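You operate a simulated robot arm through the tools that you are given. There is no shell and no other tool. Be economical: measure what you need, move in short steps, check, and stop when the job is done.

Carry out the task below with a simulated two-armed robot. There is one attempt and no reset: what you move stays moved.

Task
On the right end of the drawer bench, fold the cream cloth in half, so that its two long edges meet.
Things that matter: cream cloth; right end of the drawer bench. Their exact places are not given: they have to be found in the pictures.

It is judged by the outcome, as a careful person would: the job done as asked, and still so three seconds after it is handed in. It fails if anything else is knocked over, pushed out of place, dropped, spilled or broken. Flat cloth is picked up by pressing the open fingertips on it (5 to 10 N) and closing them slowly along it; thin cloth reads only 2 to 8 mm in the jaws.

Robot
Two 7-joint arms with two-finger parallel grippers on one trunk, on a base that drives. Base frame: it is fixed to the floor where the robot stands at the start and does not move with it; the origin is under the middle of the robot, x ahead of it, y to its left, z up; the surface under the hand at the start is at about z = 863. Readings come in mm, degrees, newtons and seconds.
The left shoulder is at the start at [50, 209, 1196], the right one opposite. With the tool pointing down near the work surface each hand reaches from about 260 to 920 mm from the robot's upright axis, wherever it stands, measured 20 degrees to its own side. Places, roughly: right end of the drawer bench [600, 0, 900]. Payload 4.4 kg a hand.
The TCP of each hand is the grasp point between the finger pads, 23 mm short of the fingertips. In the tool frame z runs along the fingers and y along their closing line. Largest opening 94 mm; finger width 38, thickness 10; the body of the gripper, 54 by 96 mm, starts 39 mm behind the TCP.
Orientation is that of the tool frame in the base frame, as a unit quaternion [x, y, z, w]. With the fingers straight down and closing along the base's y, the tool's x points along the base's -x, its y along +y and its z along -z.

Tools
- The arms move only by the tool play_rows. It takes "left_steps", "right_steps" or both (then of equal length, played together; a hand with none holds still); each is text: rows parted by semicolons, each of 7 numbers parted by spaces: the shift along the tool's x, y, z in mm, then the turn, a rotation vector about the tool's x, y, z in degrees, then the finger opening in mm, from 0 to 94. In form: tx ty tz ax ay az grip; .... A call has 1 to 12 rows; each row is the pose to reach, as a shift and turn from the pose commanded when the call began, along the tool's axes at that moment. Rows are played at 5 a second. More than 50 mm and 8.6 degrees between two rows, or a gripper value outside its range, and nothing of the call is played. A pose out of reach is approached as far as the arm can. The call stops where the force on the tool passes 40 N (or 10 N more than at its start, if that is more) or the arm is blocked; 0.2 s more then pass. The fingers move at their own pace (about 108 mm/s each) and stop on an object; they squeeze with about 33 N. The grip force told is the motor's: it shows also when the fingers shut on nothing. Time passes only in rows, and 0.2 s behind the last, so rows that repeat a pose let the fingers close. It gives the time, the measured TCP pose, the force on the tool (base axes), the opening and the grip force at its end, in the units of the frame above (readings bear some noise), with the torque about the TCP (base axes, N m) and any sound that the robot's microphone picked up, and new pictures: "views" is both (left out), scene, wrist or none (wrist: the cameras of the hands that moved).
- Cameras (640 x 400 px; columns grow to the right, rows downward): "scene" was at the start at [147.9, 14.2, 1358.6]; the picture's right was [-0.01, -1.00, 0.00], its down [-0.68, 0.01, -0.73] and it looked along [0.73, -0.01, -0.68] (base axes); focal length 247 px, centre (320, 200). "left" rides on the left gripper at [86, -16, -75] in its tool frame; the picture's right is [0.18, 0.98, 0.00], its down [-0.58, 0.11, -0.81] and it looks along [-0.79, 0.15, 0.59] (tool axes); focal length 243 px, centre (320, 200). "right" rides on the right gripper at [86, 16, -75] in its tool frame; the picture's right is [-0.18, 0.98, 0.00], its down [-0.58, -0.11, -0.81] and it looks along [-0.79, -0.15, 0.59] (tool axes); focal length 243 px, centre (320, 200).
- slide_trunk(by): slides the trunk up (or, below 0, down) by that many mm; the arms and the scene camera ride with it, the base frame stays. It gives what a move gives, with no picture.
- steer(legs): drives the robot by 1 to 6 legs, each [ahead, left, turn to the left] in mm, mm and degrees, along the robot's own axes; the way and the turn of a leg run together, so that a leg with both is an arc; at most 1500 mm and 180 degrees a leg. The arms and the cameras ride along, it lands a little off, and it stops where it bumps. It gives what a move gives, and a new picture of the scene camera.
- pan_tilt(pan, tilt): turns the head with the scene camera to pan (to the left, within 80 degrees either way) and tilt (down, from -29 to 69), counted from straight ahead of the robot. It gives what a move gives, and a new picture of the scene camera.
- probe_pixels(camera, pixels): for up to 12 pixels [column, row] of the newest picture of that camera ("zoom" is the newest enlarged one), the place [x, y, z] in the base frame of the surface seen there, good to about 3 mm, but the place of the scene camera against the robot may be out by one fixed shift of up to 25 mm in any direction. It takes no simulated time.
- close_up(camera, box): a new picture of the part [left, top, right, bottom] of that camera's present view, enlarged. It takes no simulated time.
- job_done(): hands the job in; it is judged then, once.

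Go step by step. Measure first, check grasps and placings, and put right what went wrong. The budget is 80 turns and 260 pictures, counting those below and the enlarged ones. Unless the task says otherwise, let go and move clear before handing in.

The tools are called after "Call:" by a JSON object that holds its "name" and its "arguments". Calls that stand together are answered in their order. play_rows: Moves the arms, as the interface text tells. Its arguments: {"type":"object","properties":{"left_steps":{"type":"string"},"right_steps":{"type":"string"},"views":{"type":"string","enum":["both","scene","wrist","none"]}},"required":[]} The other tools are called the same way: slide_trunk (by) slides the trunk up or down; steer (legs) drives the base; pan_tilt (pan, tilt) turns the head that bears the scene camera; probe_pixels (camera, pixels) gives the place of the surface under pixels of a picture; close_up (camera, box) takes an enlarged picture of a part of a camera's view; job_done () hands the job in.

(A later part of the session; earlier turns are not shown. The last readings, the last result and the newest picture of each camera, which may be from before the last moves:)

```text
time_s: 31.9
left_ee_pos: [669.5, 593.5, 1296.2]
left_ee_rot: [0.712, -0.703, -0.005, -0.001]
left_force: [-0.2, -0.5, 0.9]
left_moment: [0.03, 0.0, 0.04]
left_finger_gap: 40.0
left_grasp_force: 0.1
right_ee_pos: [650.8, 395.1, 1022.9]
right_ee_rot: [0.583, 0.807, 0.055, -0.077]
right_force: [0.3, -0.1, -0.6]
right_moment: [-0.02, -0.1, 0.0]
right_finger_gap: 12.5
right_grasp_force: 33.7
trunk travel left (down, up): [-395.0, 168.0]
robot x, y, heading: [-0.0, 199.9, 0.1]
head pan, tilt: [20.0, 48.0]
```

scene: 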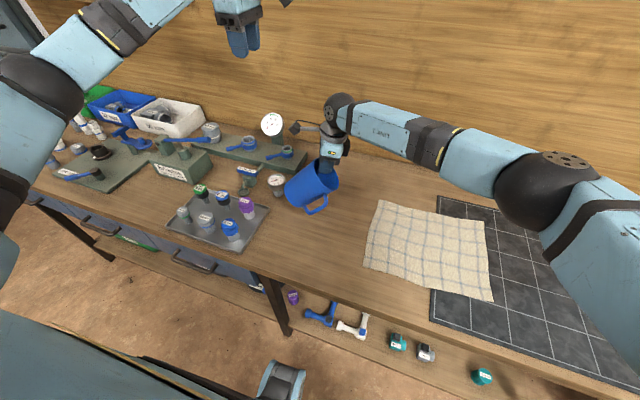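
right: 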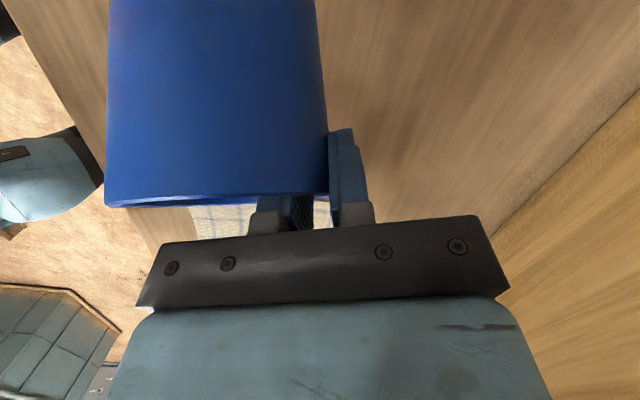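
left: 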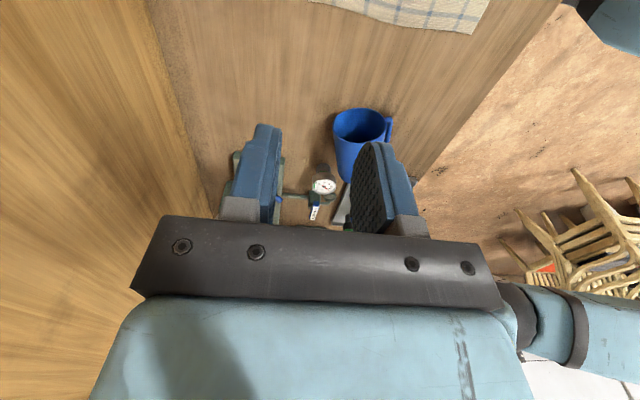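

The left hand is clear. I rotate the remaining −51°.

Call:
{"name": "play_rows", "arguments": {"right_steps": "0 0 0 0 -7.3 0 0; 0 0 0 0 -14.6 0 0; 0 0 0 0 -21.9 0 0; 0 0 0 0 -29.2 0 0; 0 0 0 0 -36.5 0 0; 0 0 0 0 -43.8 0 0; 0 0 0 0 -51 0 0; 0 0 0 0 -51 0 0", "views": "both"}}

Call:
{"name": "close_up", "arguments": {"camera": "scene", "box": [210, 100, 450, 250]}}

```text
time_s: 33.7
left_ee_pos: [668.7, 594.5, 1297.1]
left_ee_rot: [0.712, -0.702, -0.004, -0.002]
left_force: [-0.8, 0.7, -0.1]
left_moment: [-0.03, 0.02, 0.01]
left_finger_gap: 40.0
left_grasp_force: 0.0
right_ee_pos: [649.0, 339.6, 1019.5]
right_ee_rot: [0.559, 0.774, -0.175, 0.239]
right_force: [-0.1, 0.3, -1.8]
right_moment: [0.04, -0.04, 0.0]
right_finger_gap: 12.4
right_grasp_force: 33.0
right hand out of reach, approached as far as the arm can: row 4, 5, 6, 7, 8
trunk travel left (down, up): [-395.0, 168.0]
robot x, y, heading: [-2.4, 197.4, 0.3]
head pan, tilt: [20.0, 48.0]
```

scene: 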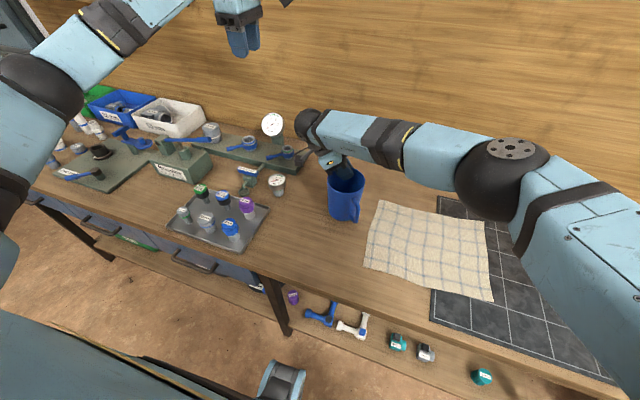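
right: 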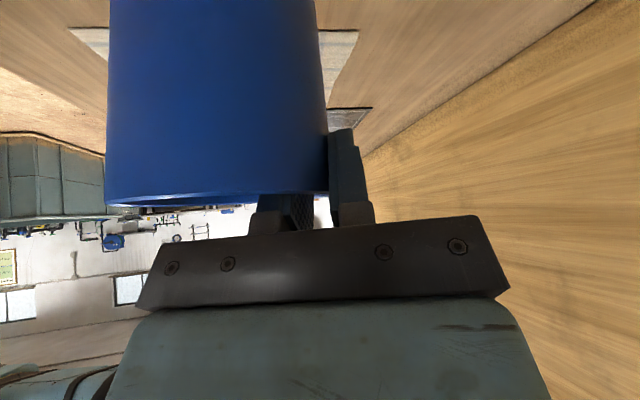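

```text
2.67 times, centred on (330, 175) of scene
```

zoom: 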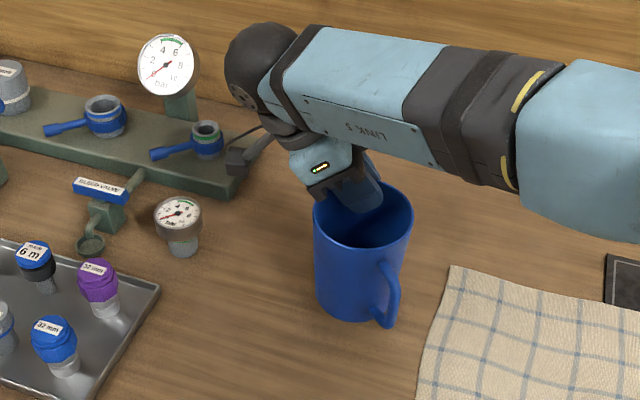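

The mug is upright to within about 5°. I probe the neighbouring gauge and valve heights before carrying the mug back with base and trunk moves.

Call:
{"name": "probe_pixels", "arguments": {"camera": "zoom", "pixels": [[178, 212], [105, 185], [90, 215], [205, 150], [165, 65], [98, 275], [260, 150], [235, 165], [355, 315], [340, 195], [390, 325], [400, 215]]}}

```text
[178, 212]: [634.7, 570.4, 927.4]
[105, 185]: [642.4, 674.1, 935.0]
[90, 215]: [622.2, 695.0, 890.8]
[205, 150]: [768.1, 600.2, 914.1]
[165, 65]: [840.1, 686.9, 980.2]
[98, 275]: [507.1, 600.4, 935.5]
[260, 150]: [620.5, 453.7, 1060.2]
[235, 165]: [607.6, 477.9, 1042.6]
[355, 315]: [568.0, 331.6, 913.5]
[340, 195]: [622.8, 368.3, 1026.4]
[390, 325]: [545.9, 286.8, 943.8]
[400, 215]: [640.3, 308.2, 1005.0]
```

The gauge and tray tops stay below 935, so the path is clear. I drive the mug back over its original spot (−62, +85).

Call:
{"name": "steer", "arguments": {"legs": [[-62, 85, 0]]}}

Call:
{"name": "close_up", "arguments": {"camera": "scene", "box": [210, 100, 450, 250]}}

```text
time_s: 35.1
left_ee_pos: [607.2, 676.4, 1295.5]
left_ee_rot: [0.712, -0.702, -0.004, -0.002]
left_force: [-0.1, -0.2, -0.8]
left_moment: [-0.01, 0.01, 0.01]
left_finger_gap: 40.2
left_grasp_force: 0.1
right_ee_pos: [588.1, 421.2, 1018.8]
right_ee_rot: [0.56, 0.774, -0.174, 0.239]
right_force: [1.3, 0.0, -0.6]
right_moment: [0.03, -0.05, -0.01]
right_finger_gap: 12.2
right_grasp_force: 32.9
trunk travel left (down, up): [-395.0, 168.0]
robot x, y, heading: [-60.1, 282.1, -0.0]
head pan, tilt: [20.0, 48.0]
```

scene: 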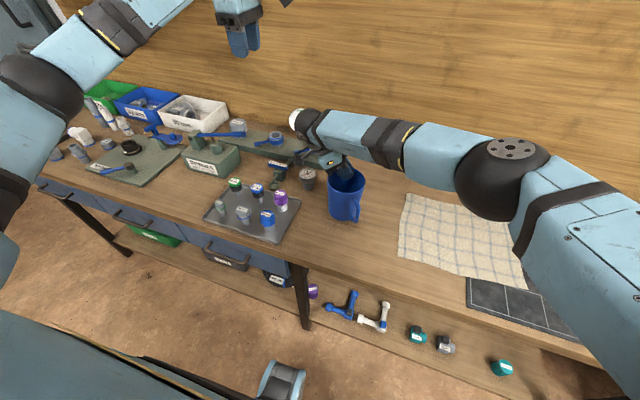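

```text
2.67 times, centred on (330, 175) of scene
```

zoom: 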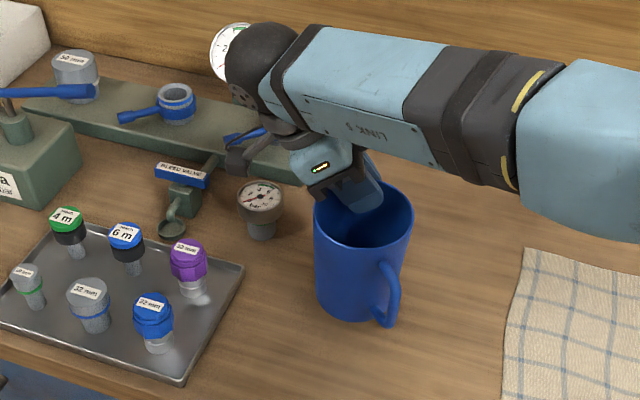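

The mug hangs about 45 mm above its old spot. I lower the trunk 40 mm, keeping the arm pose.

Call:
{"name": "slide_trunk", "arguments": {"by": -38}}

Call:
{"name": "close_up", "arguments": {"camera": "scene", "box": [270, 150, 430, 250]}}

```text
time_s: 35.9
left_ee_pos: [605.8, 677.1, 1260.7]
left_ee_rot: [0.712, -0.702, -0.003, -0.003]
left_force: [0.6, -1.2, -0.7]
left_moment: [-0.01, 0.03, 0.01]
left_finger_gap: 40.2
left_grasp_force: 0.1
right_ee_pos: [587.0, 422.2, 984.6]
right_ee_rot: [0.56, 0.773, -0.172, 0.242]
right_force: [5.1, 3.2, 22.9]
right_moment: [-0.04, 0.25, 0.02]
right_finger_gap: 12.9
right_grasp_force: 32.9
trunk travel left (down, up): [-357.0, 206.0]
robot x, y, heading: [-65.4, 279.0, 0.2]
head pan, tilt: [20.0, 48.0]
```

```text
4.00 times, centred on (350, 200) of scene
```

zoom: 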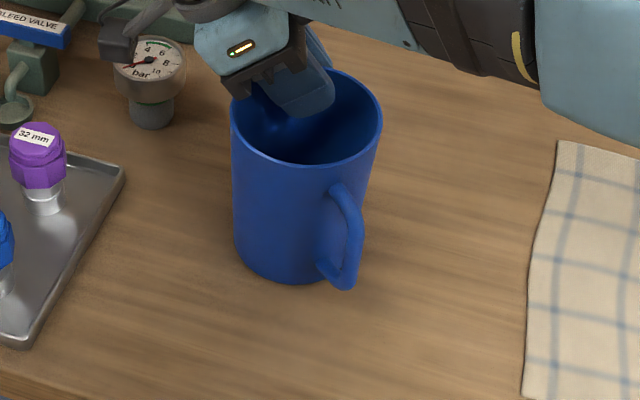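

The mug has touched down (23 N). I ease up 3 mm, open the fingers, and back out along the finger direction.

Call:
{"name": "play_rows", "arguments": {"right_steps": "-1.7 0 -2.5 0 0 0 0; -1.7 0 -2.5 0 0 0 14; -1.7 0 -2.5 0 0 0 22; -1.7 0 -2.5 0 0 0 34; -1.7 0 -2.5 0 0 0 34; -3 0 -20 0 0 0 34; -4 0 -45 0 0 0 34; -6 0 -80 0 0 0 34; -6 0 -110 0 0 0 34; -6 0 -110 0 0 0 34", "views": "both"}}

Call:
{"name": "close_up", "arguments": {"camera": "scene", "box": [270, 150, 430, 250]}}

```text
time_s: 38.1
left_ee_pos: [607.2, 676.8, 1257.9]
left_ee_rot: [0.712, -0.702, -0.004, -0.001]
left_force: [0.1, -0.4, 0.3]
left_moment: [-0.01, 0.04, 0.01]
left_finger_gap: 40.2
left_grasp_force: 0.1
right_ee_pos: [580.8, 443.9, 1059.0]
right_ee_rot: [0.56, 0.774, -0.174, 0.239]
right_force: [0.2, 0.8, -0.3]
right_moment: [0.0, -0.01, -0.05]
right_finger_gap: 34.2
right_grasp_force: 0.0
right hand out of reach, approached as far as the arm can: row 8, 9, 10
trunk travel left (down, up): [-357.0, 206.0]
robot x, y, heading: [-62.5, 282.4, 0.0]
head pan, tilt: [20.0, 48.0]
```

scene: 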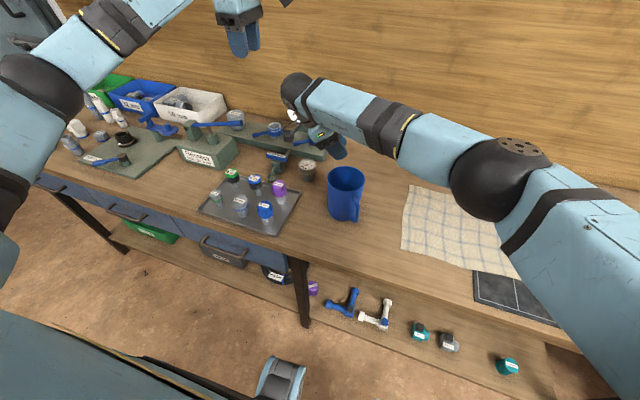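
right: 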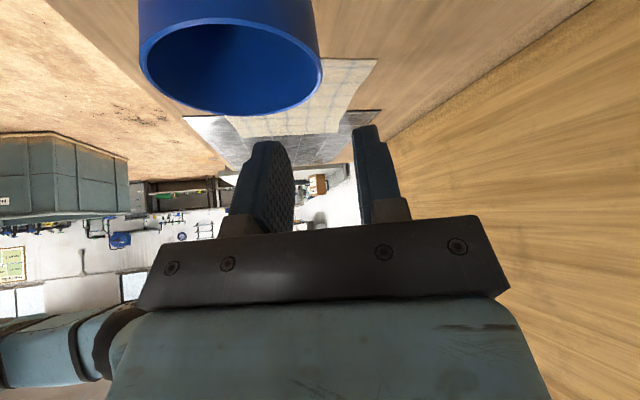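

```text
4.00 times, centred on (350, 200) of scene
```

zoom: 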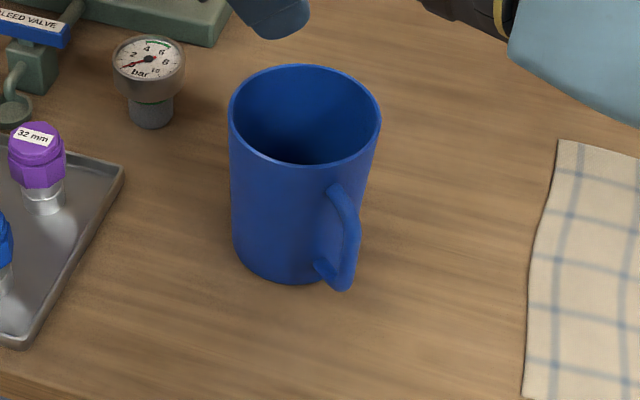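

The mug stands upright again. I probe its rim and base to compare its place with the original (about (548,405)).

Call:
{"name": "probe_pixels", "arguments": {"camera": "zoom", "pixels": [[233, 105], [377, 105], [300, 68], [310, 164], [285, 282], [235, 250], [345, 285], [335, 190], [350, 240]]}}

Call:
{"name": "probe_pixels", "arguments": {"camera": "right", "pixels": [[140, 60], [321, 72], [230, 20], [245, 113], [180, 100], [300, 100]]}}

```text
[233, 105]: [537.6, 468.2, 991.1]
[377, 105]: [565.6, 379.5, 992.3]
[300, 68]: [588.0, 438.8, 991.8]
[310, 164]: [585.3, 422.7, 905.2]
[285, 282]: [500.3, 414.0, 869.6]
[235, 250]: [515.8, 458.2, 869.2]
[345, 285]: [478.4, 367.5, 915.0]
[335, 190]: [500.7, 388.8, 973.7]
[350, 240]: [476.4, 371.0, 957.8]
```

```text
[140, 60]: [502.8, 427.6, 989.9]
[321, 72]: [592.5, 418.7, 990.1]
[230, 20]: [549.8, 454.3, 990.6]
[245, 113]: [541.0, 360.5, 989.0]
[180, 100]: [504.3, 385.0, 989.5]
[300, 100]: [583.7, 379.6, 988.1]
```

Its position (548,407) matches the original well, but the handle points about 60° off. I'll regrasp the rim from above and turn the mug back. First I straighten the hand to vertical and yaw it.

Call:
{"name": "play_rows", "arguments": {"right_steps": "-3 0 -5 0 7 0 40; -6 0 -9 0 14 0 40; -9 0 -13 0 21 0 40; -11 0 -16 0 28 0 40; -11 0 -16.5 0 34.5 0 40; -11 0 -16.5 0 34.5 0 40", "views": "none"}}

Call:
{"name": "play_rows", "arguments": {"right_steps": "0 0 0 0 0 -7.9 40; 0 0 0 0 0 -15.8 40; 0 0 0 0 0 -23.7 40; 0 0 0 0 0 -31.6 40; 0 0 0 0 0 -39.5 40; 0 0 0 0 0 -47.4 40; 0 0 0 0 0 -55.3 40; 0 0 0 0 0 -63.2 40; 0 0 0 0 0 -71 40; 0 0 0 0 0 -71 40", "views": "both"}}

```text
time_s: 39.5
left_ee_pos: [606.0, 677.2, 1257.1]
left_ee_rot: [0.712, -0.702, -0.005, -0.003]
left_force: [-0.6, 0.7, -0.3]
left_moment: [0.01, 0.01, -0.02]
left_finger_gap: 39.6
left_grasp_force: 0.0
right_ee_pos: [581.4, 445.4, 1080.5]
right_ee_rot: [0.585, 0.811, 0.0, -0.003]
right_force: [1.4, 0.8, 0.5]
right_moment: [0.0, 0.01, 0.01]
right_finger_gap: 39.9
right_grasp_force: 0.1
trunk travel left (down, up): [-357.0, 206.0]
robot x, y, heading: [-62.0, 281.6, 0.1]
head pan, tilt: [20.0, 48.0]
```

```text
time_s: 41.7
left_ee_pos: [607.6, 677.3, 1258.2]
left_ee_rot: [0.711, -0.703, -0.004, -0.002]
left_force: [0.5, -0.2, -0.3]
left_moment: [0.05, 0.03, 0.02]
left_finger_gap: 39.9
left_grasp_force: 0.1
right_ee_pos: [580.8, 444.8, 1079.9]
right_ee_rot: [0.005, 1.0, 0.0, 0.0]
right_force: [0.6, 0.3, 0.4]
right_moment: [-0.07, 0.0, -0.02]
right_finger_gap: 39.9
right_grasp_force: 0.0
trunk travel left (down, up): [-357.0, 206.0]
robot x, y, heading: [-63.3, 278.2, -0.1]
head pan, tilt: [20.0, 48.0]
```

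scene: 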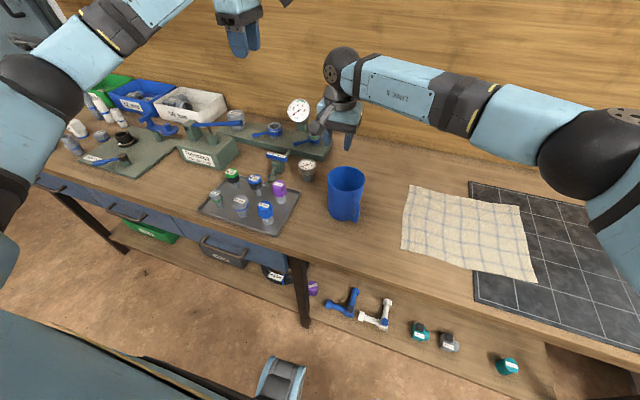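
right: 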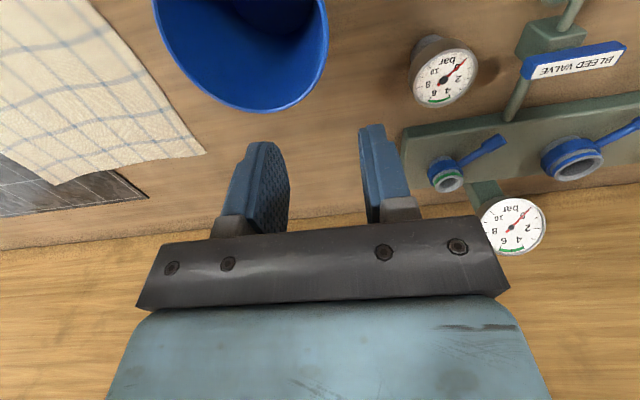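

Tool axes are aligned again. I move over the left wall of the rim, descend to grip height and close.

Call:
{"name": "play_rows", "arguments": {"right_steps": "16 3 0 0 0 0 40; 33 7 0 0 0 0 40; 33 7 35 0 0 0 40; 33 7 70 0 0 0 40; 33 7 102 0 0 0 40; 33 7 102 0 0 0 40; 33 7 102 0 0 0 25; 33 7 102 0 0 0 12; 33 7 102 0 0 0 0; 33 7 102 0 0 0 0", "views": "both"}}

```text
time_s: 43.9
left_ee_pos: [605.8, 676.5, 1258.6]
left_ee_rot: [0.711, -0.703, -0.005, -0.002]
left_force: [-0.5, -0.3, 0.5]
left_moment: [-0.01, -0.02, -0.01]
left_finger_gap: 39.9
left_grasp_force: 0.1
right_ee_pos: [550.3, 450.9, 977.2]
right_ee_rot: [0.007, 1.0, 0.0, 0.0]
right_force: [1.2, -2.5, 10.6]
right_moment: [-1.26, -0.26, 0.09]
right_finger_gap: 7.8
right_grasp_force: 32.5
trunk travel left (down, up): [-357.0, 206.0]
robot x, y, heading: [-65.4, 282.4, 0.2]
head pan, tilt: [20.0, 48.0]
```

scene: 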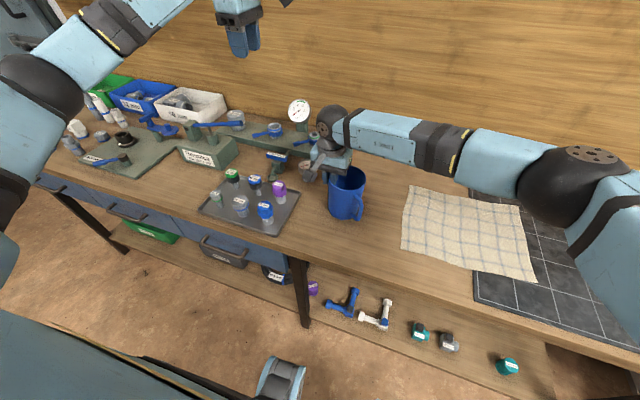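
right: 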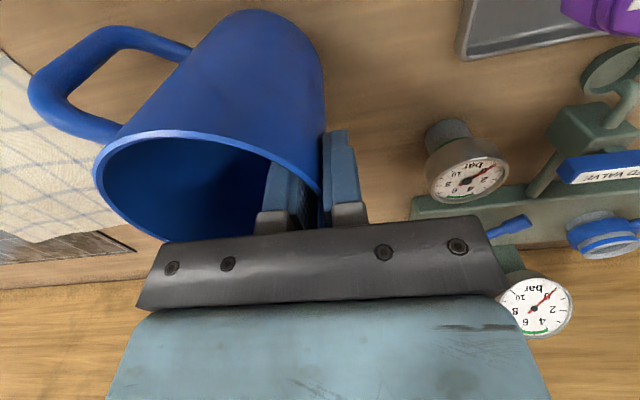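

Gripped at 7.8 mm. I lift 25 mm and turn the mug 64° clockwise about its own axis.

Call:
{"name": "play_rows", "arguments": {"right_steps": "0 0 -8 0 0 0 0; 0 0 -16 0 0 0 0; 0 0 -25 0 0 0 0; -6.1 -0.4 -25 0 0 8 0; -12.1 -1.7 -25 0 0 16 0; -17.9 -3.8 -25 0 0 24 0; -23.3 -6.7 -25 0 0 32 0; -28.3 -10.3 -25 0 0 40 0; -32.7 -14.6 -25 0 0 48 0; -36.5 -19.4 -25 0 0 56 0; -39.5 -24.7 -25 0 0 64 0; -39.5 -24.7 -25 0 0 64 0", "views": "both"}}

Call:
{"name": "close_up", "arguments": {"camera": "scene", "box": [270, 150, 430, 250]}}

```text
time_s: 46.5
left_ee_pos: [607.2, 677.4, 1258.7]
left_ee_rot: [0.712, -0.702, -0.004, -0.002]
left_force: [-0.3, -0.2, 0.5]
left_moment: [0.01, -0.01, -0.02]
left_finger_gap: 40.1
left_grasp_force: 0.0
right_ee_pos: [588.2, 428.7, 1001.5]
right_ee_rot: [0.535, 0.845, 0.0, -0.001]
right_force: [0.3, 0.7, -1.5]
right_moment: [0.0, -0.07, -0.02]
right_finger_gap: 7.2
right_grasp_force: 33.0
trunk travel left (down, up): [-357.0, 206.0]
robot x, y, heading: [-65.9, 282.9, 0.1]
head pan, tilt: [20.0, 48.0]
```

scene: 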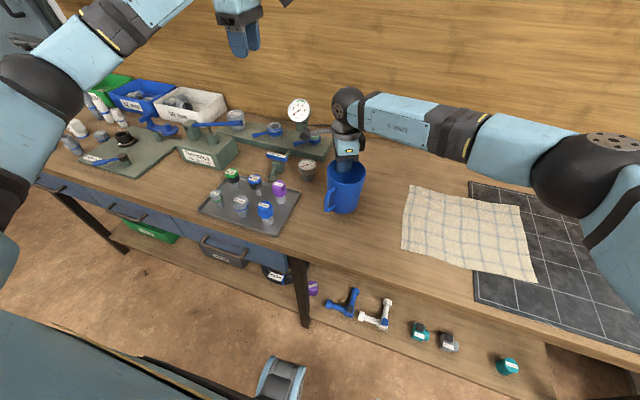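
right: 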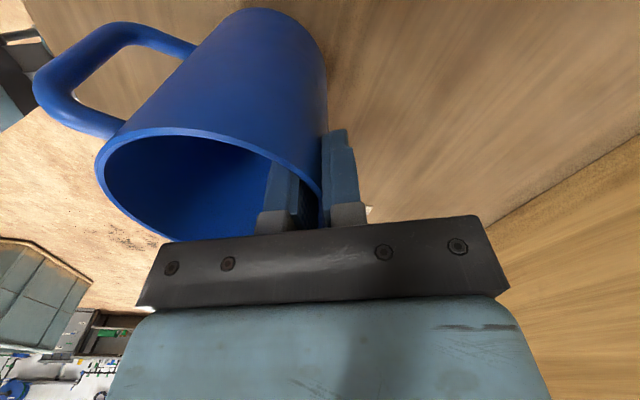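

```text
4.00 times, centred on (350, 200) of scene
```

zoom: 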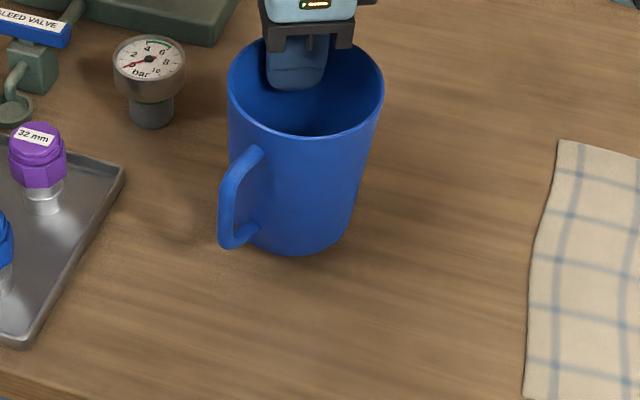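

The handle points as it did originally. I lower it, release, and rise clear.

Call:
{"name": "play_rows", "arguments": {"right_steps": "0 0 10 0 0 0 0; 0 0 19 0 0 0 0; 0 0 23 0 0 0 0; 0 0 23 0 0 0 9; 0 0 23 0 0 0 16; 0 0 23 0 0 0 30; 0 0 23 0 0 0 30; 0 0 0 0 0 0 30; 0 0 -40 0 0 0 30; 0 0 -80 0 0 0 30; 0 0 -120 0 0 0 30; 0 0 -120 0 0 0 30", "views": "both"}}

Call:
{"name": "close_up", "arguments": {"camera": "scene", "box": [270, 150, 430, 250]}}

```text
time_s: 49.1
left_ee_pos: [607.8, 677.8, 1258.0]
left_ee_rot: [0.711, -0.703, -0.005, -0.002]
left_force: [-0.5, 1.0, -0.3]
left_moment: [-0.01, 0.04, -0.01]
left_finger_gap: 40.1
left_grasp_force: 0.1
right_ee_pos: [586.8, 425.3, 1126.6]
right_ee_rot: [0.536, 0.844, 0.0, -0.001]
right_force: [-0.1, 0.5, 0.6]
right_moment: [0.0, 0.0, -0.02]
right_finger_gap: 30.0
right_grasp_force: 0.0
trunk travel left (down, up): [-357.0, 206.0]
robot x, y, heading: [-62.8, 286.0, 0.2]
head pan, tilt: [20.0, 48.0]
```

scene: 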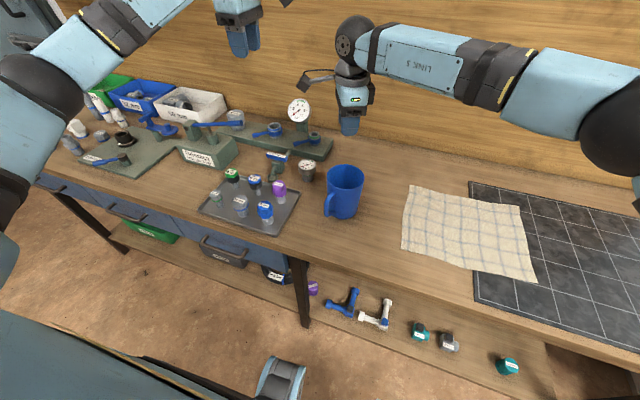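
right: 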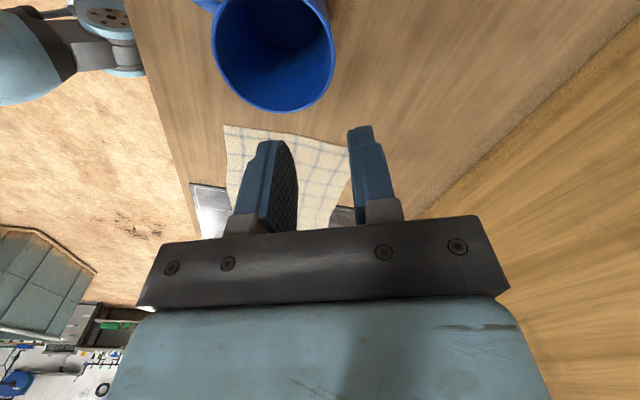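

```text
4.00 times, centred on (350, 200) of scene
```

zoom: 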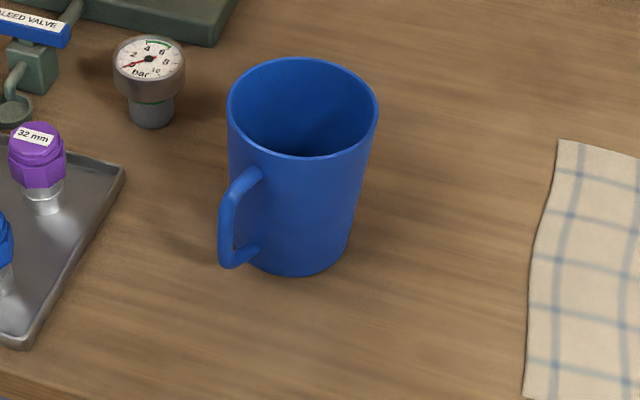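

The mug is upright, in place and oriented as before. Now the fold: I'll stand further right so the left forearm never crosses the mug, driving (62, −392) to base y≈−110.

Call:
{"name": "steer", "arguments": {"legs": [[62, -394, 0]]}}

Call:
{"name": "pan_tilt", "arguments": {"pan": 12, "tilt": 46}}

```text
time_s: 53.2
left_ee_pos: [671.6, 280.9, 1259.0]
left_ee_rot: [0.713, -0.701, -0.005, -0.002]
left_force: [0.3, -0.8, 0.0]
left_moment: [0.04, 0.0, 0.01]
left_finger_gap: 40.0
left_grasp_force: 0.0
right_ee_pos: [651.9, 29.2, 1125.8]
right_ee_rot: [0.533, 0.846, 0.001, -0.001]
right_force: [0.5, 0.4, 0.4]
right_moment: [0.01, 0.0, 0.0]
right_finger_gap: 30.0
right_grasp_force: 0.1
trunk travel left (down, up): [-357.0, 206.0]
robot x, y, heading: [3.2, -117.8, 0.6]
head pan, tilt: [20.0, 48.0]
```

scene: 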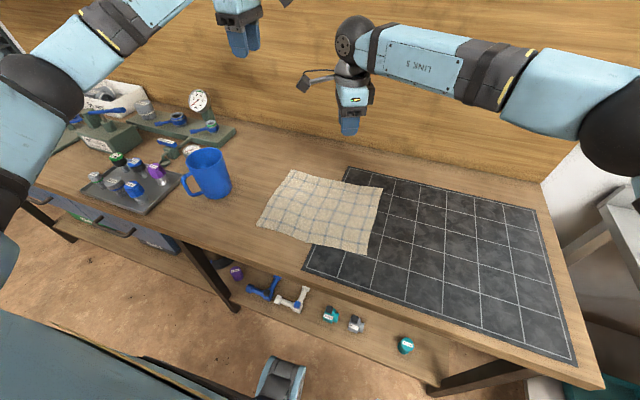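

```text
time_s: 53.9
left_ee_pos: [670.8, 279.1, 1259.7]
left_ee_rot: [0.713, -0.701, -0.005, -0.002]
left_force: [-0.7, 0.1, 0.1]
left_moment: [0.03, -0.01, -0.01]
left_finger_gap: 40.1
left_grasp_force: 0.1
right_ee_pos: [652.0, 27.9, 1127.0]
right_ee_rot: [0.534, 0.846, -0.001, -0.002]
right_force: [-0.4, 0.0, 0.4]
right_moment: [0.02, -0.01, -0.02]
right_finger_gap: 29.8
right_grasp_force: 0.0
trunk travel left (down, up): [-357.0, 206.0]
robot x, y, heading: [5.4, -120.7, 0.6]
head pan, tilt: [12.0, 46.0]
```

scene: 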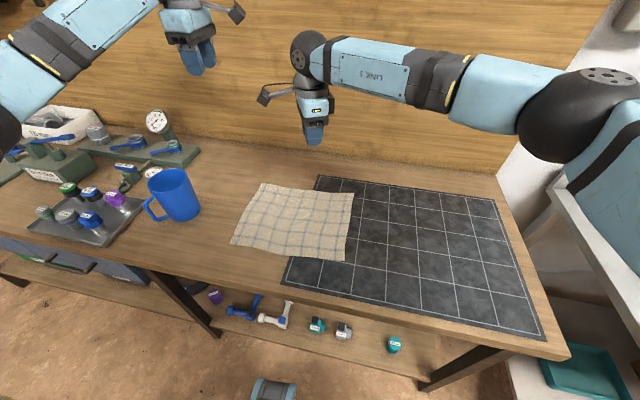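

Both arms are well right of the mug. I lower both hands to hover at about z=960 above the far edge, aligned with it (3° yaw).

Call:
{"name": "play_rows", "arguments": {"left_steps": "9 -4 37 0 0 0 40; 18 -9 75 0 0 -1 40; 26 -13 112 0 0 -1 40; 35 -18 150 0 0 -2 40; 44 -22 187 0 0 -2 40; 53 -26 224 0 0 -2 40; 62 -31 262 0 0 -2 40; 70.6 -35.3 299 0 0 -2 40; 70.6 -35.3 299 0 0 -2 40", "right_steps": "-14 3 21 0 0 2.8 40; -29 6 42 0 0 5.6 40; -43 9 63 0 0 8.4 40; -58 11 84 0 0 11.2 40; -72 14 105 0 0 14 40; -86 17 126 0 0 16.8 40; -101 20 147 0 0 19.6 40; -115 22.8 167 0 0 22.4 40; -115 22.8 167 0 0 22.4 40", "views": "both"}}

```text
time_s: 55.9
left_ee_pos: [705.0, 213.8, 959.5]
left_ee_rot: [0.725, -0.689, -0.003, -0.003]
left_force: [1.1, -0.3, -1.1]
left_moment: [-0.02, 0.0, 0.01]
left_finger_gap: 40.1
left_grasp_force: 0.0
right_ee_pos: [721.2, -64.5, 958.4]
right_ee_rot: [0.688, 0.726, 0.0, 0.0]
right_force: [-0.5, 0.9, 0.1]
right_moment: [-0.01, -0.01, -0.02]
right_finger_gap: 40.1
right_grasp_force: 0.0
trunk travel left (down, up): [-357.0, 206.0]
robot x, y, heading: [6.4, -112.8, 0.3]
head pan, tilt: [12.0, 46.0]
```

scene: 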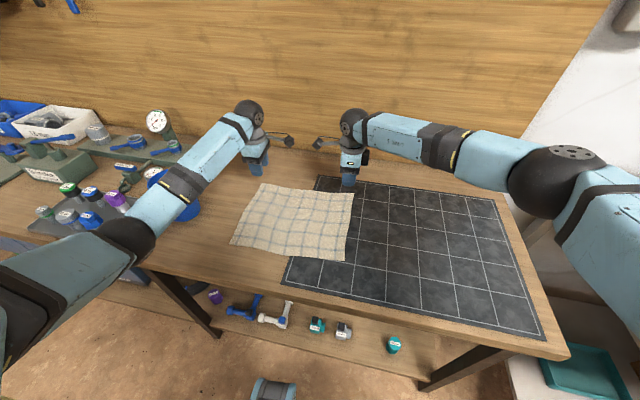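
right: 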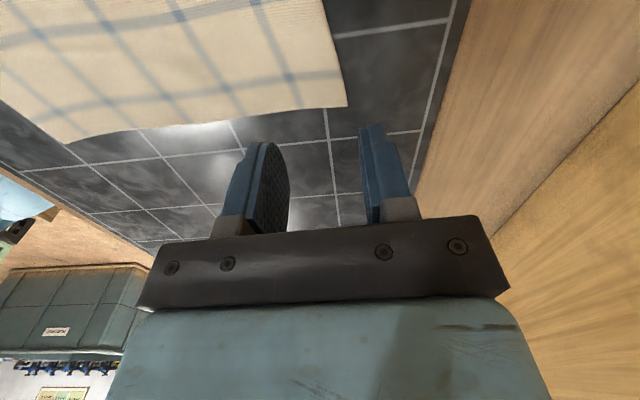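
left: 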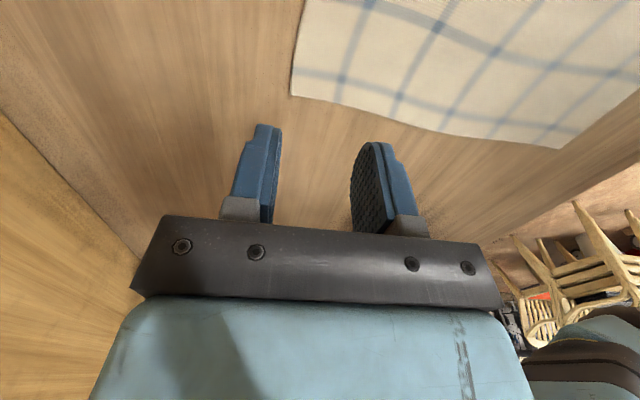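

The left forearm overlaps the mug in the picture, so I check the real clearance there and recheck the corners.

Call:
{"name": "probe_pixels", "arguments": {"camera": "scene", "pixels": [[195, 210], [155, 178], [182, 190], [160, 205], [125, 235], [225, 140]]}}

Call:
{"name": "probe_pixels", "arguments": {"camera": "left", "pixels": [[293, 94], [556, 146], [297, 50]]}}

Call:
{"name": "probe_pixels", "arguments": {"camera": "right", "pixels": [[344, 105], [70, 138], [335, 60]]}}

Call:
{"name": "close_up", "arguments": {"camera": "scene", "box": [90, 110, 290, 235]}}

```text
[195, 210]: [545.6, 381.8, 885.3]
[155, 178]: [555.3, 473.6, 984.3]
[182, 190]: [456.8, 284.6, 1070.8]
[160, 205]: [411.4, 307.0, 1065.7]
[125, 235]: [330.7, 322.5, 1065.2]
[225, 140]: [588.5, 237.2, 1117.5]
```

```text
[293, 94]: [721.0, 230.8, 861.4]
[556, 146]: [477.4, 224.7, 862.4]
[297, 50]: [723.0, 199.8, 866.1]
```

```text
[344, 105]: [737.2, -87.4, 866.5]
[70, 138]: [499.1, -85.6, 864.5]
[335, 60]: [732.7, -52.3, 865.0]
```

```text
3.20 times, centred on (190, 172) of scene
```

zoom: 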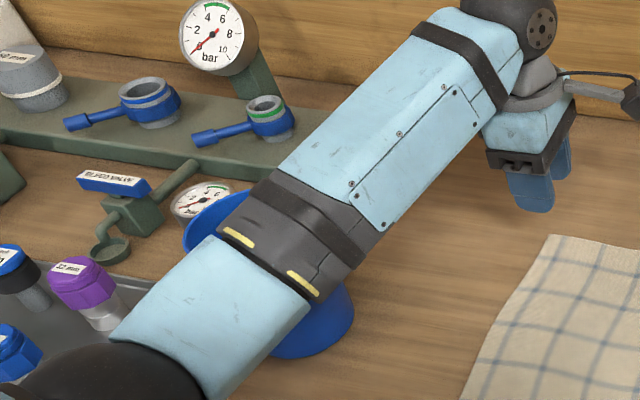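

The forearm clears the mug by 50 mm or more, and the cloth is undisturbed. I lower both hands to just above contact.

Call:
{"name": "play_rows", "arguments": {"left_steps": "0 0 25 0 0 0 40; 0 0 50 0 0 0 40; 0 0 66 0 0 0 40; 0 0 72 0 0 0 40; 0 0 72 0 0 0 40", "right_steps": "0 1 25 0 0 0 40; 0 -1 50 0 0 0 40; 0 -1 66 0 0 0 40; 0 -1 71 0 0 0 40; 0 -1 71 0 0 0 40", "views": "both"}}

```text
time_s: 57.1
left_ee_pos: [703.2, 213.9, 886.8]
left_ee_rot: [0.725, -0.688, -0.004, -0.002]
left_force: [-0.5, -0.3, 0.8]
left_moment: [0.0, 0.0, -0.02]
left_finger_gap: 40.0
left_grasp_force: 0.0
right_ee_pos: [722.3, -64.4, 889.2]
right_ee_rot: [0.688, 0.726, 0.0, -0.001]
right_force: [1.0, -0.2, 4.9]
right_moment: [-0.07, 0.1, 0.02]
right_finger_gap: 39.6
right_grasp_force: 0.1
trunk travel left (down, up): [-357.0, 206.0]
robot x, y, heading: [3.5, -119.1, 0.5]
head pan, tilt: [12.0, 46.0]
```

scene: 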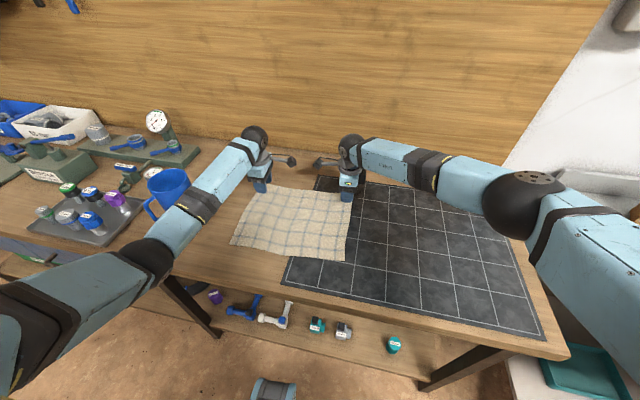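
right: 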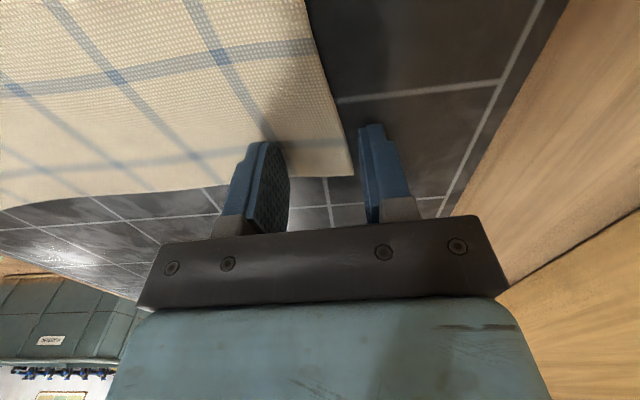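
left: 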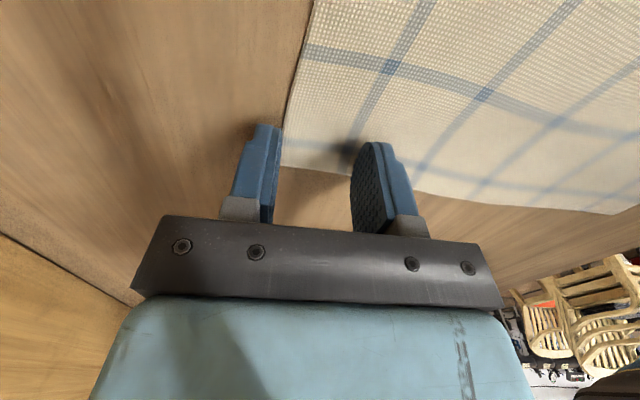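

The right hand presses at about 5 N and the left is just above contact. I press the left down slightly and close both slowly along the cloth.

Call:
{"name": "play_rows", "arguments": {"left_steps": "0 -3 2 0 0 0 40; 0 -3 4.5 0 0 0 40; 0 -3 4.5 0 0 0 40", "right_steps": "0 0 0.5 0 0 0 40; 0 0 1.2 0 0 0 40; 0 0 1.2 0 0 0 40", "views": "none"}}

```text
time_s: 57.9
left_ee_pos: [707.7, 213.6, 884.6]
left_ee_rot: [0.725, -0.688, -0.002, -0.004]
left_force: [0.7, -0.4, 18.4]
left_moment: [-0.13, 0.48, 0.02]
left_finger_gap: 40.2
left_grasp_force: 0.1
right_ee_pos: [717.9, -63.7, 888.3]
right_ee_rot: [0.687, 0.726, 0.001, -0.001]
right_force: [-0.5, 0.3, 0.3]
right_moment: [0.0, 0.02, 0.0]
right_finger_gap: 40.1
right_grasp_force: 0.1
trunk travel left (down, up): [-357.0, 206.0]
robot x, y, heading: [3.0, -113.3, 0.4]
head pan, tilt: [12.0, 46.0]
```

Left now presses 18 N and right about 0, so I trim both before closing.

Call:
{"name": "play_rows", "arguments": {"left_steps": "0 0 -1.2 0 0 0 40; 0 0 -1.2 0 0 0 40", "right_steps": "0 0 1.5 0 0 0 40; 0 0 1.5 0 0 0 40", "views": "none"}}

```text
time_s: 58.5
left_ee_pos: [707.0, 213.5, 884.7]
left_ee_rot: [0.726, -0.688, -0.004, -0.002]
left_force: [2.0, -1.7, 11.7]
left_moment: [-0.04, 0.26, 0.05]
left_finger_gap: 38.8
left_grasp_force: 0.0
right_ee_pos: [719.1, -65.2, 888.1]
right_ee_rot: [0.688, 0.726, 0.001, 0.001]
right_force: [-0.6, -0.9, 9.1]
right_moment: [-0.13, 0.22, 0.0]
right_finger_gap: 40.7
right_grasp_force: 0.2
trunk travel left (down, up): [-357.0, 206.0]
robot x, y, heading: [4.4, -113.7, 0.5]
head pan, tilt: [12.0, 46.0]
```

Forces are about 10 N on each hand, so I close slowly.

Call:
{"name": "play_rows", "arguments": {"left_steps": "0 0 -0.2 0 0 0 35; 0 0 -0.2 0 0 0 30; 0 0 -0.2 0 0 0 25; 0 0 -0.2 0 0 0 20; 0 0 -0.2 0 0 0 15; 0 0 -0.2 0 0 0 10; 0 0 -0.2 0 0 0 5; 0 0 -0.2 0 0 0 0; 0 0 -0.2 0 0 0 0; 0 0 -0.2 0 0 0 0", "right_steps": "0 0 0 0 0 0 35; 0 0 0 0 0 0 30; 0 0 0 0 0 0 25; 0 0 0 0 0 0 20; 0 0 0 0 0 0 15; 0 0 0 0 0 0 10; 0 0 0 0 0 0 5; 0 0 0 0 0 0 0; 0 0 0 0 0 0 0; 0 0 0 0 0 0 0", "views": "both"}}

```text
time_s: 60.7
left_ee_pos: [707.7, 214.3, 884.7]
left_ee_rot: [0.725, -0.689, -0.004, -0.003]
left_force: [0.6, -0.5, -0.3]
left_moment: [-0.03, 0.0, 0.03]
left_finger_gap: 2.3
left_grasp_force: 32.9
right_ee_pos: [718.5, -64.0, 887.5]
right_ee_rot: [0.687, 0.726, 0.001, 0.001]
right_force: [-9.0, 2.0, 16.0]
right_moment: [-0.11, 0.3, -0.12]
right_finger_gap: 6.7
right_grasp_force: 32.3
trunk travel left (down, up): [-357.0, 206.0]
robot x, y, heading: [3.7, -117.0, 0.6]
head pan, tilt: [12.0, 46.0]
```

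scene: 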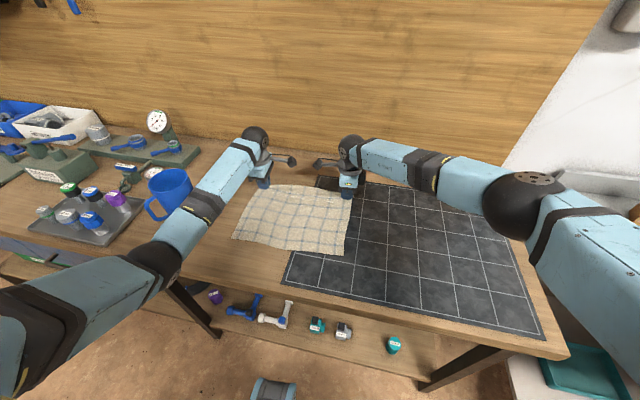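
right: 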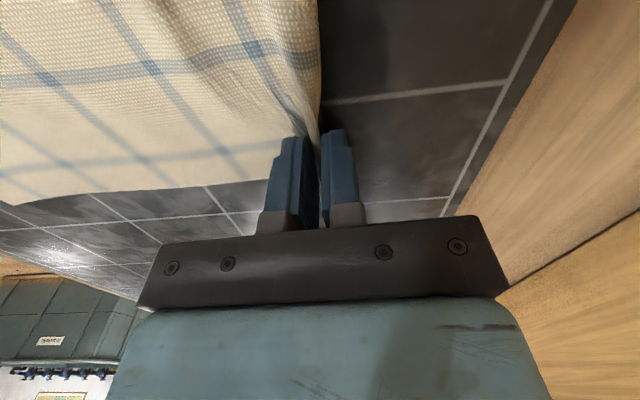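
left: 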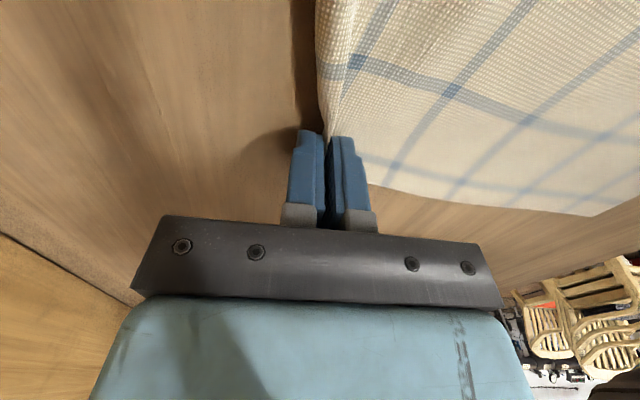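

The cloth rises into both jaws, reading 2.3 mm left and 6.7 mm right. I lift 40 mm to test the grips.

Call:
{"name": "play_rows", "arguments": {"left_steps": "0 0 -10 0 0 0 0; 0 0 -20 0 0 0 0; 0 0 -30 0 0 0 0; 0 0 -40 0 0 0 0; 0 0 -40 0 0 0 0", "right_steps": "0 0 -10 0 0 0 0; 0 0 -20 0 0 0 0; 0 0 -30 0 0 0 0; 0 0 -40 0 0 0 0; 0 0 -40 0 0 0 0", "views": "both"}}

Call:
{"name": "close_up", "arguments": {"camera": "scene", "box": [210, 150, 390, 262]}}

```text
time_s: 61.9
left_ee_pos: [709.5, 212.8, 924.8]
left_ee_rot: [0.726, -0.688, -0.004, -0.002]
left_force: [0.0, -0.6, -1.2]
left_moment: [-0.03, 0.03, 0.01]
left_finger_gap: 2.6
left_grasp_force: 32.9
right_ee_pos: [719.8, -64.6, 926.3]
right_ee_rot: [0.687, 0.726, 0.0, 0.0]
right_force: [-0.3, 0.7, 0.3]
right_moment: [-0.01, 0.03, -0.02]
right_finger_gap: 2.7
right_grasp_force: 33.1
trunk travel left (down, up): [-357.0, 206.0]
robot x, y, heading: [1.9, -124.1, 0.5]
head pan, tilt: [12.0, 46.0]
```

scene: 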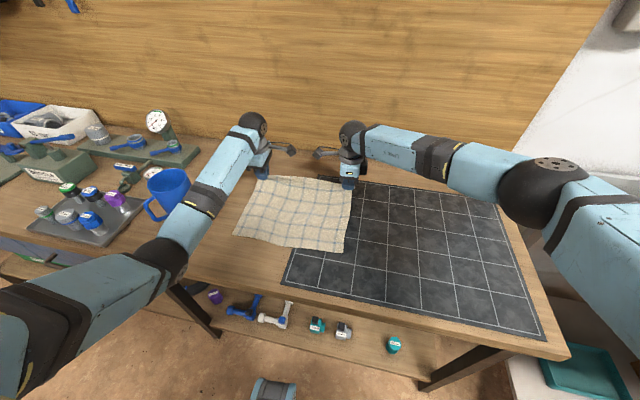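
right: 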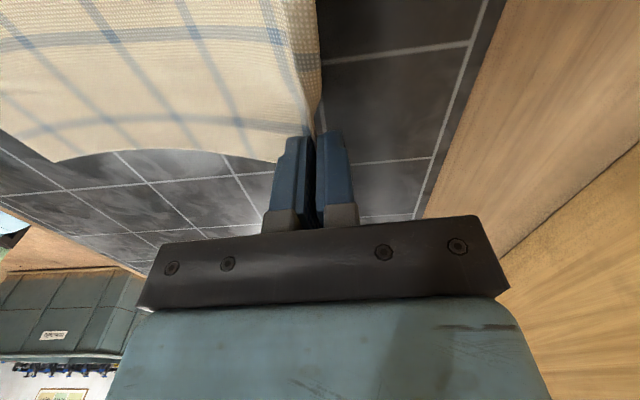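
left: 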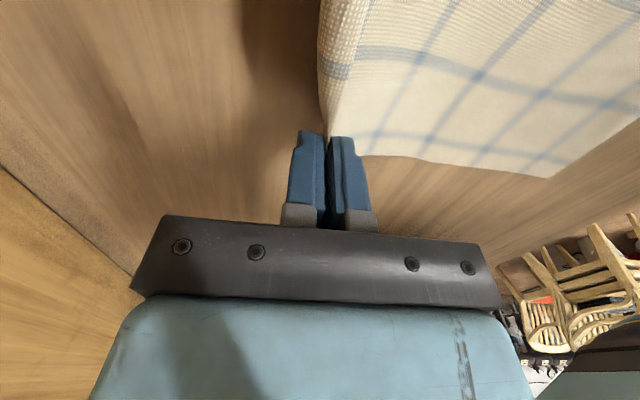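

```text
3.56 times, centred on (300, 206) of scene
```

zoom: 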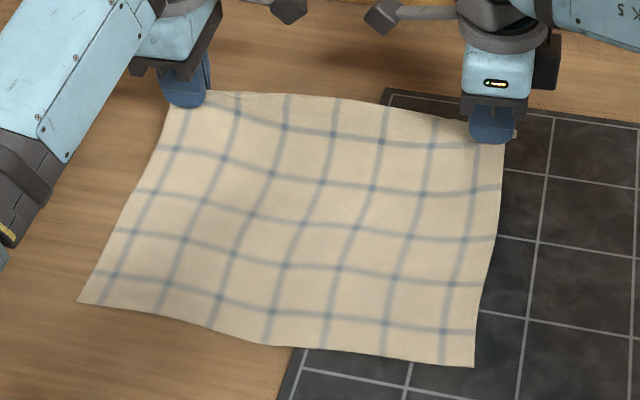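

Both grips hold with the far edge lifted cleanly. I carry it up and back over the fold line, starting to tilt the fingers forward.

Call:
{"name": "play_rows", "arguments": {"left_steps": "0 10 -12 2.5 0 0 0; 0 20 -24 5 0 0 0; -0.5 32 -34 7.5 0 0 0; -0.8 45 -43 10 0 0 0; -1 60 -51 12.5 0 0 0; -1 75 -58 15 0 0 0; -1.3 89 -63 17.5 0 0 0; -1.5 102 -66 20 0 0 0; -1.5 102 -66 20 0 0 0", "right_steps": "0.5 -10 -12 -2.5 0 0 0; 1.1 -20 -24 -5 0 0 0; 1.8 -32 -34 -7.5 0 0 0; 2.5 -45 -43 -10 0 0 0; 3.3 -60 -51 -12.5 0 0 0; 4.2 -75 -58 -15 0 0 0; 5 -90 -63 -17.5 0 0 0; 5.8 -104 -66 -20 0 0 0; 5.8 -104 -66 -20 0 0 0", "views": "both"}}

Call:
{"name": "close_up", "arguments": {"camera": "scene", "box": [190, 130, 410, 268]}}

```text
time_s: 63.9
left_ee_pos: [607.6, 210.8, 990.5]
left_ee_rot: [0.714, -0.678, 0.115, -0.128]
left_force: [0.3, -0.5, -0.6]
left_moment: [-0.03, 0.04, 0.01]
left_finger_gap: 2.6
left_grasp_force: 32.9
right_ee_pos: [615.9, -65.3, 991.1]
right_ee_rot: [0.677, 0.715, 0.126, 0.119]
right_force: [0.1, 0.1, -0.5]
right_moment: [-0.02, 0.02, -0.01]
right_finger_gap: 2.7
right_grasp_force: 32.4
trunk travel left (down, up): [-357.0, 206.0]
robot x, y, heading: [3.9, -117.7, 0.2]
head pan, tilt: [12.0, 46.0]
```

scene: 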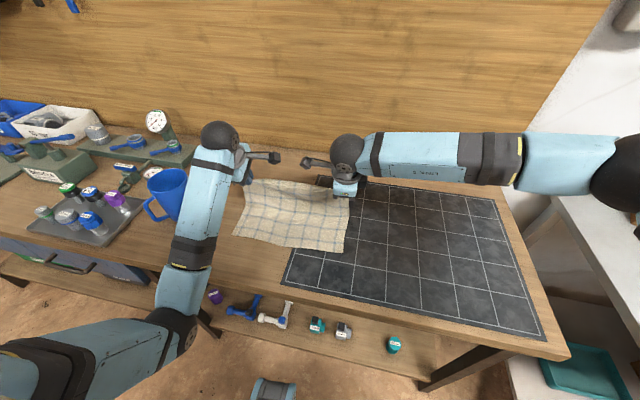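
right: 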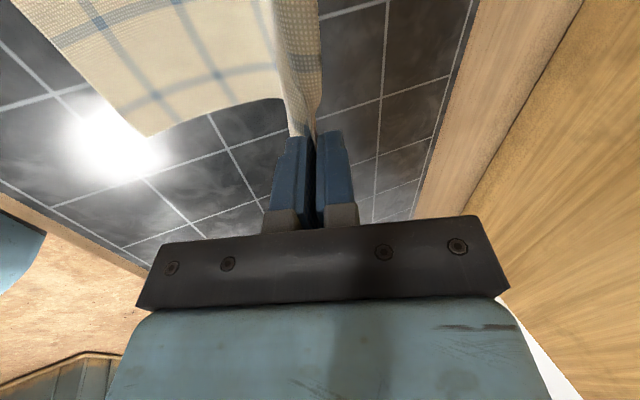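
left: 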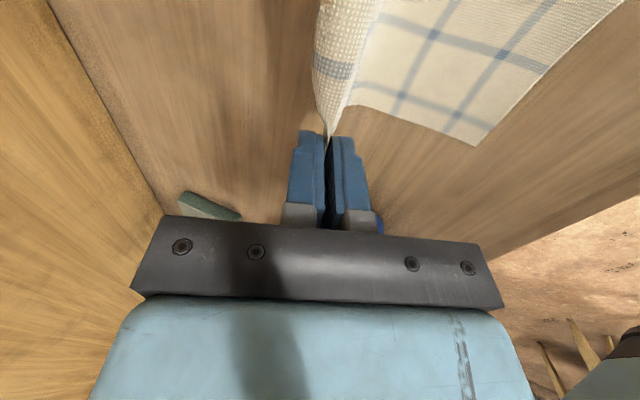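

```text
2.90 times, centred on (300, 199) of scene
```

zoom: 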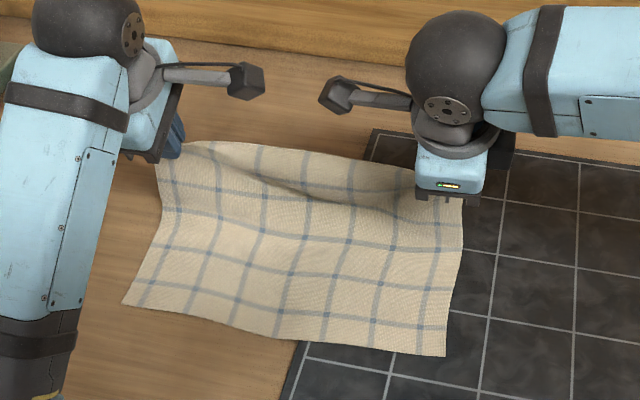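

The cloth hangs from both hands with the near half flat. I probe the near corners (right cam (147,135), left cam (475,143)) to set the landing place.

Call:
{"name": "probe_pixels", "arguments": {"camera": "right", "pixels": [[148, 132], [80, 70], [260, 98], [290, 90]]}}

Call:
{"name": "probe_pixels", "arguments": {"camera": "left", "pixels": [[474, 143], [540, 75], [400, 118], [345, 95]]}}

Call:
{"name": "probe_pixels", "arguments": {"camera": "zoom", "pixels": [[126, 302], [440, 353], [285, 338], [205, 318], [370, 346], [250, 200], [400, 210]]}}

```text
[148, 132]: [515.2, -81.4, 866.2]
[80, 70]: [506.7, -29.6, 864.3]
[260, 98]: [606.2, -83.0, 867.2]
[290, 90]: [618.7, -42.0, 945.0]
```

```text
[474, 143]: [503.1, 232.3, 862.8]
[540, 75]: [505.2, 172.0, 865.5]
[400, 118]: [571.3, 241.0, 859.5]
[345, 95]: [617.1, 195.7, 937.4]
```

```text
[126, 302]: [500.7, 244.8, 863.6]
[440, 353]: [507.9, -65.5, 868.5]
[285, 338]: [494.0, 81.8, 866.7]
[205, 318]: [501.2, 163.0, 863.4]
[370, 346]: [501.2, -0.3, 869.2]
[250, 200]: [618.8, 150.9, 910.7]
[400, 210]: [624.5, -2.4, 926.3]
```

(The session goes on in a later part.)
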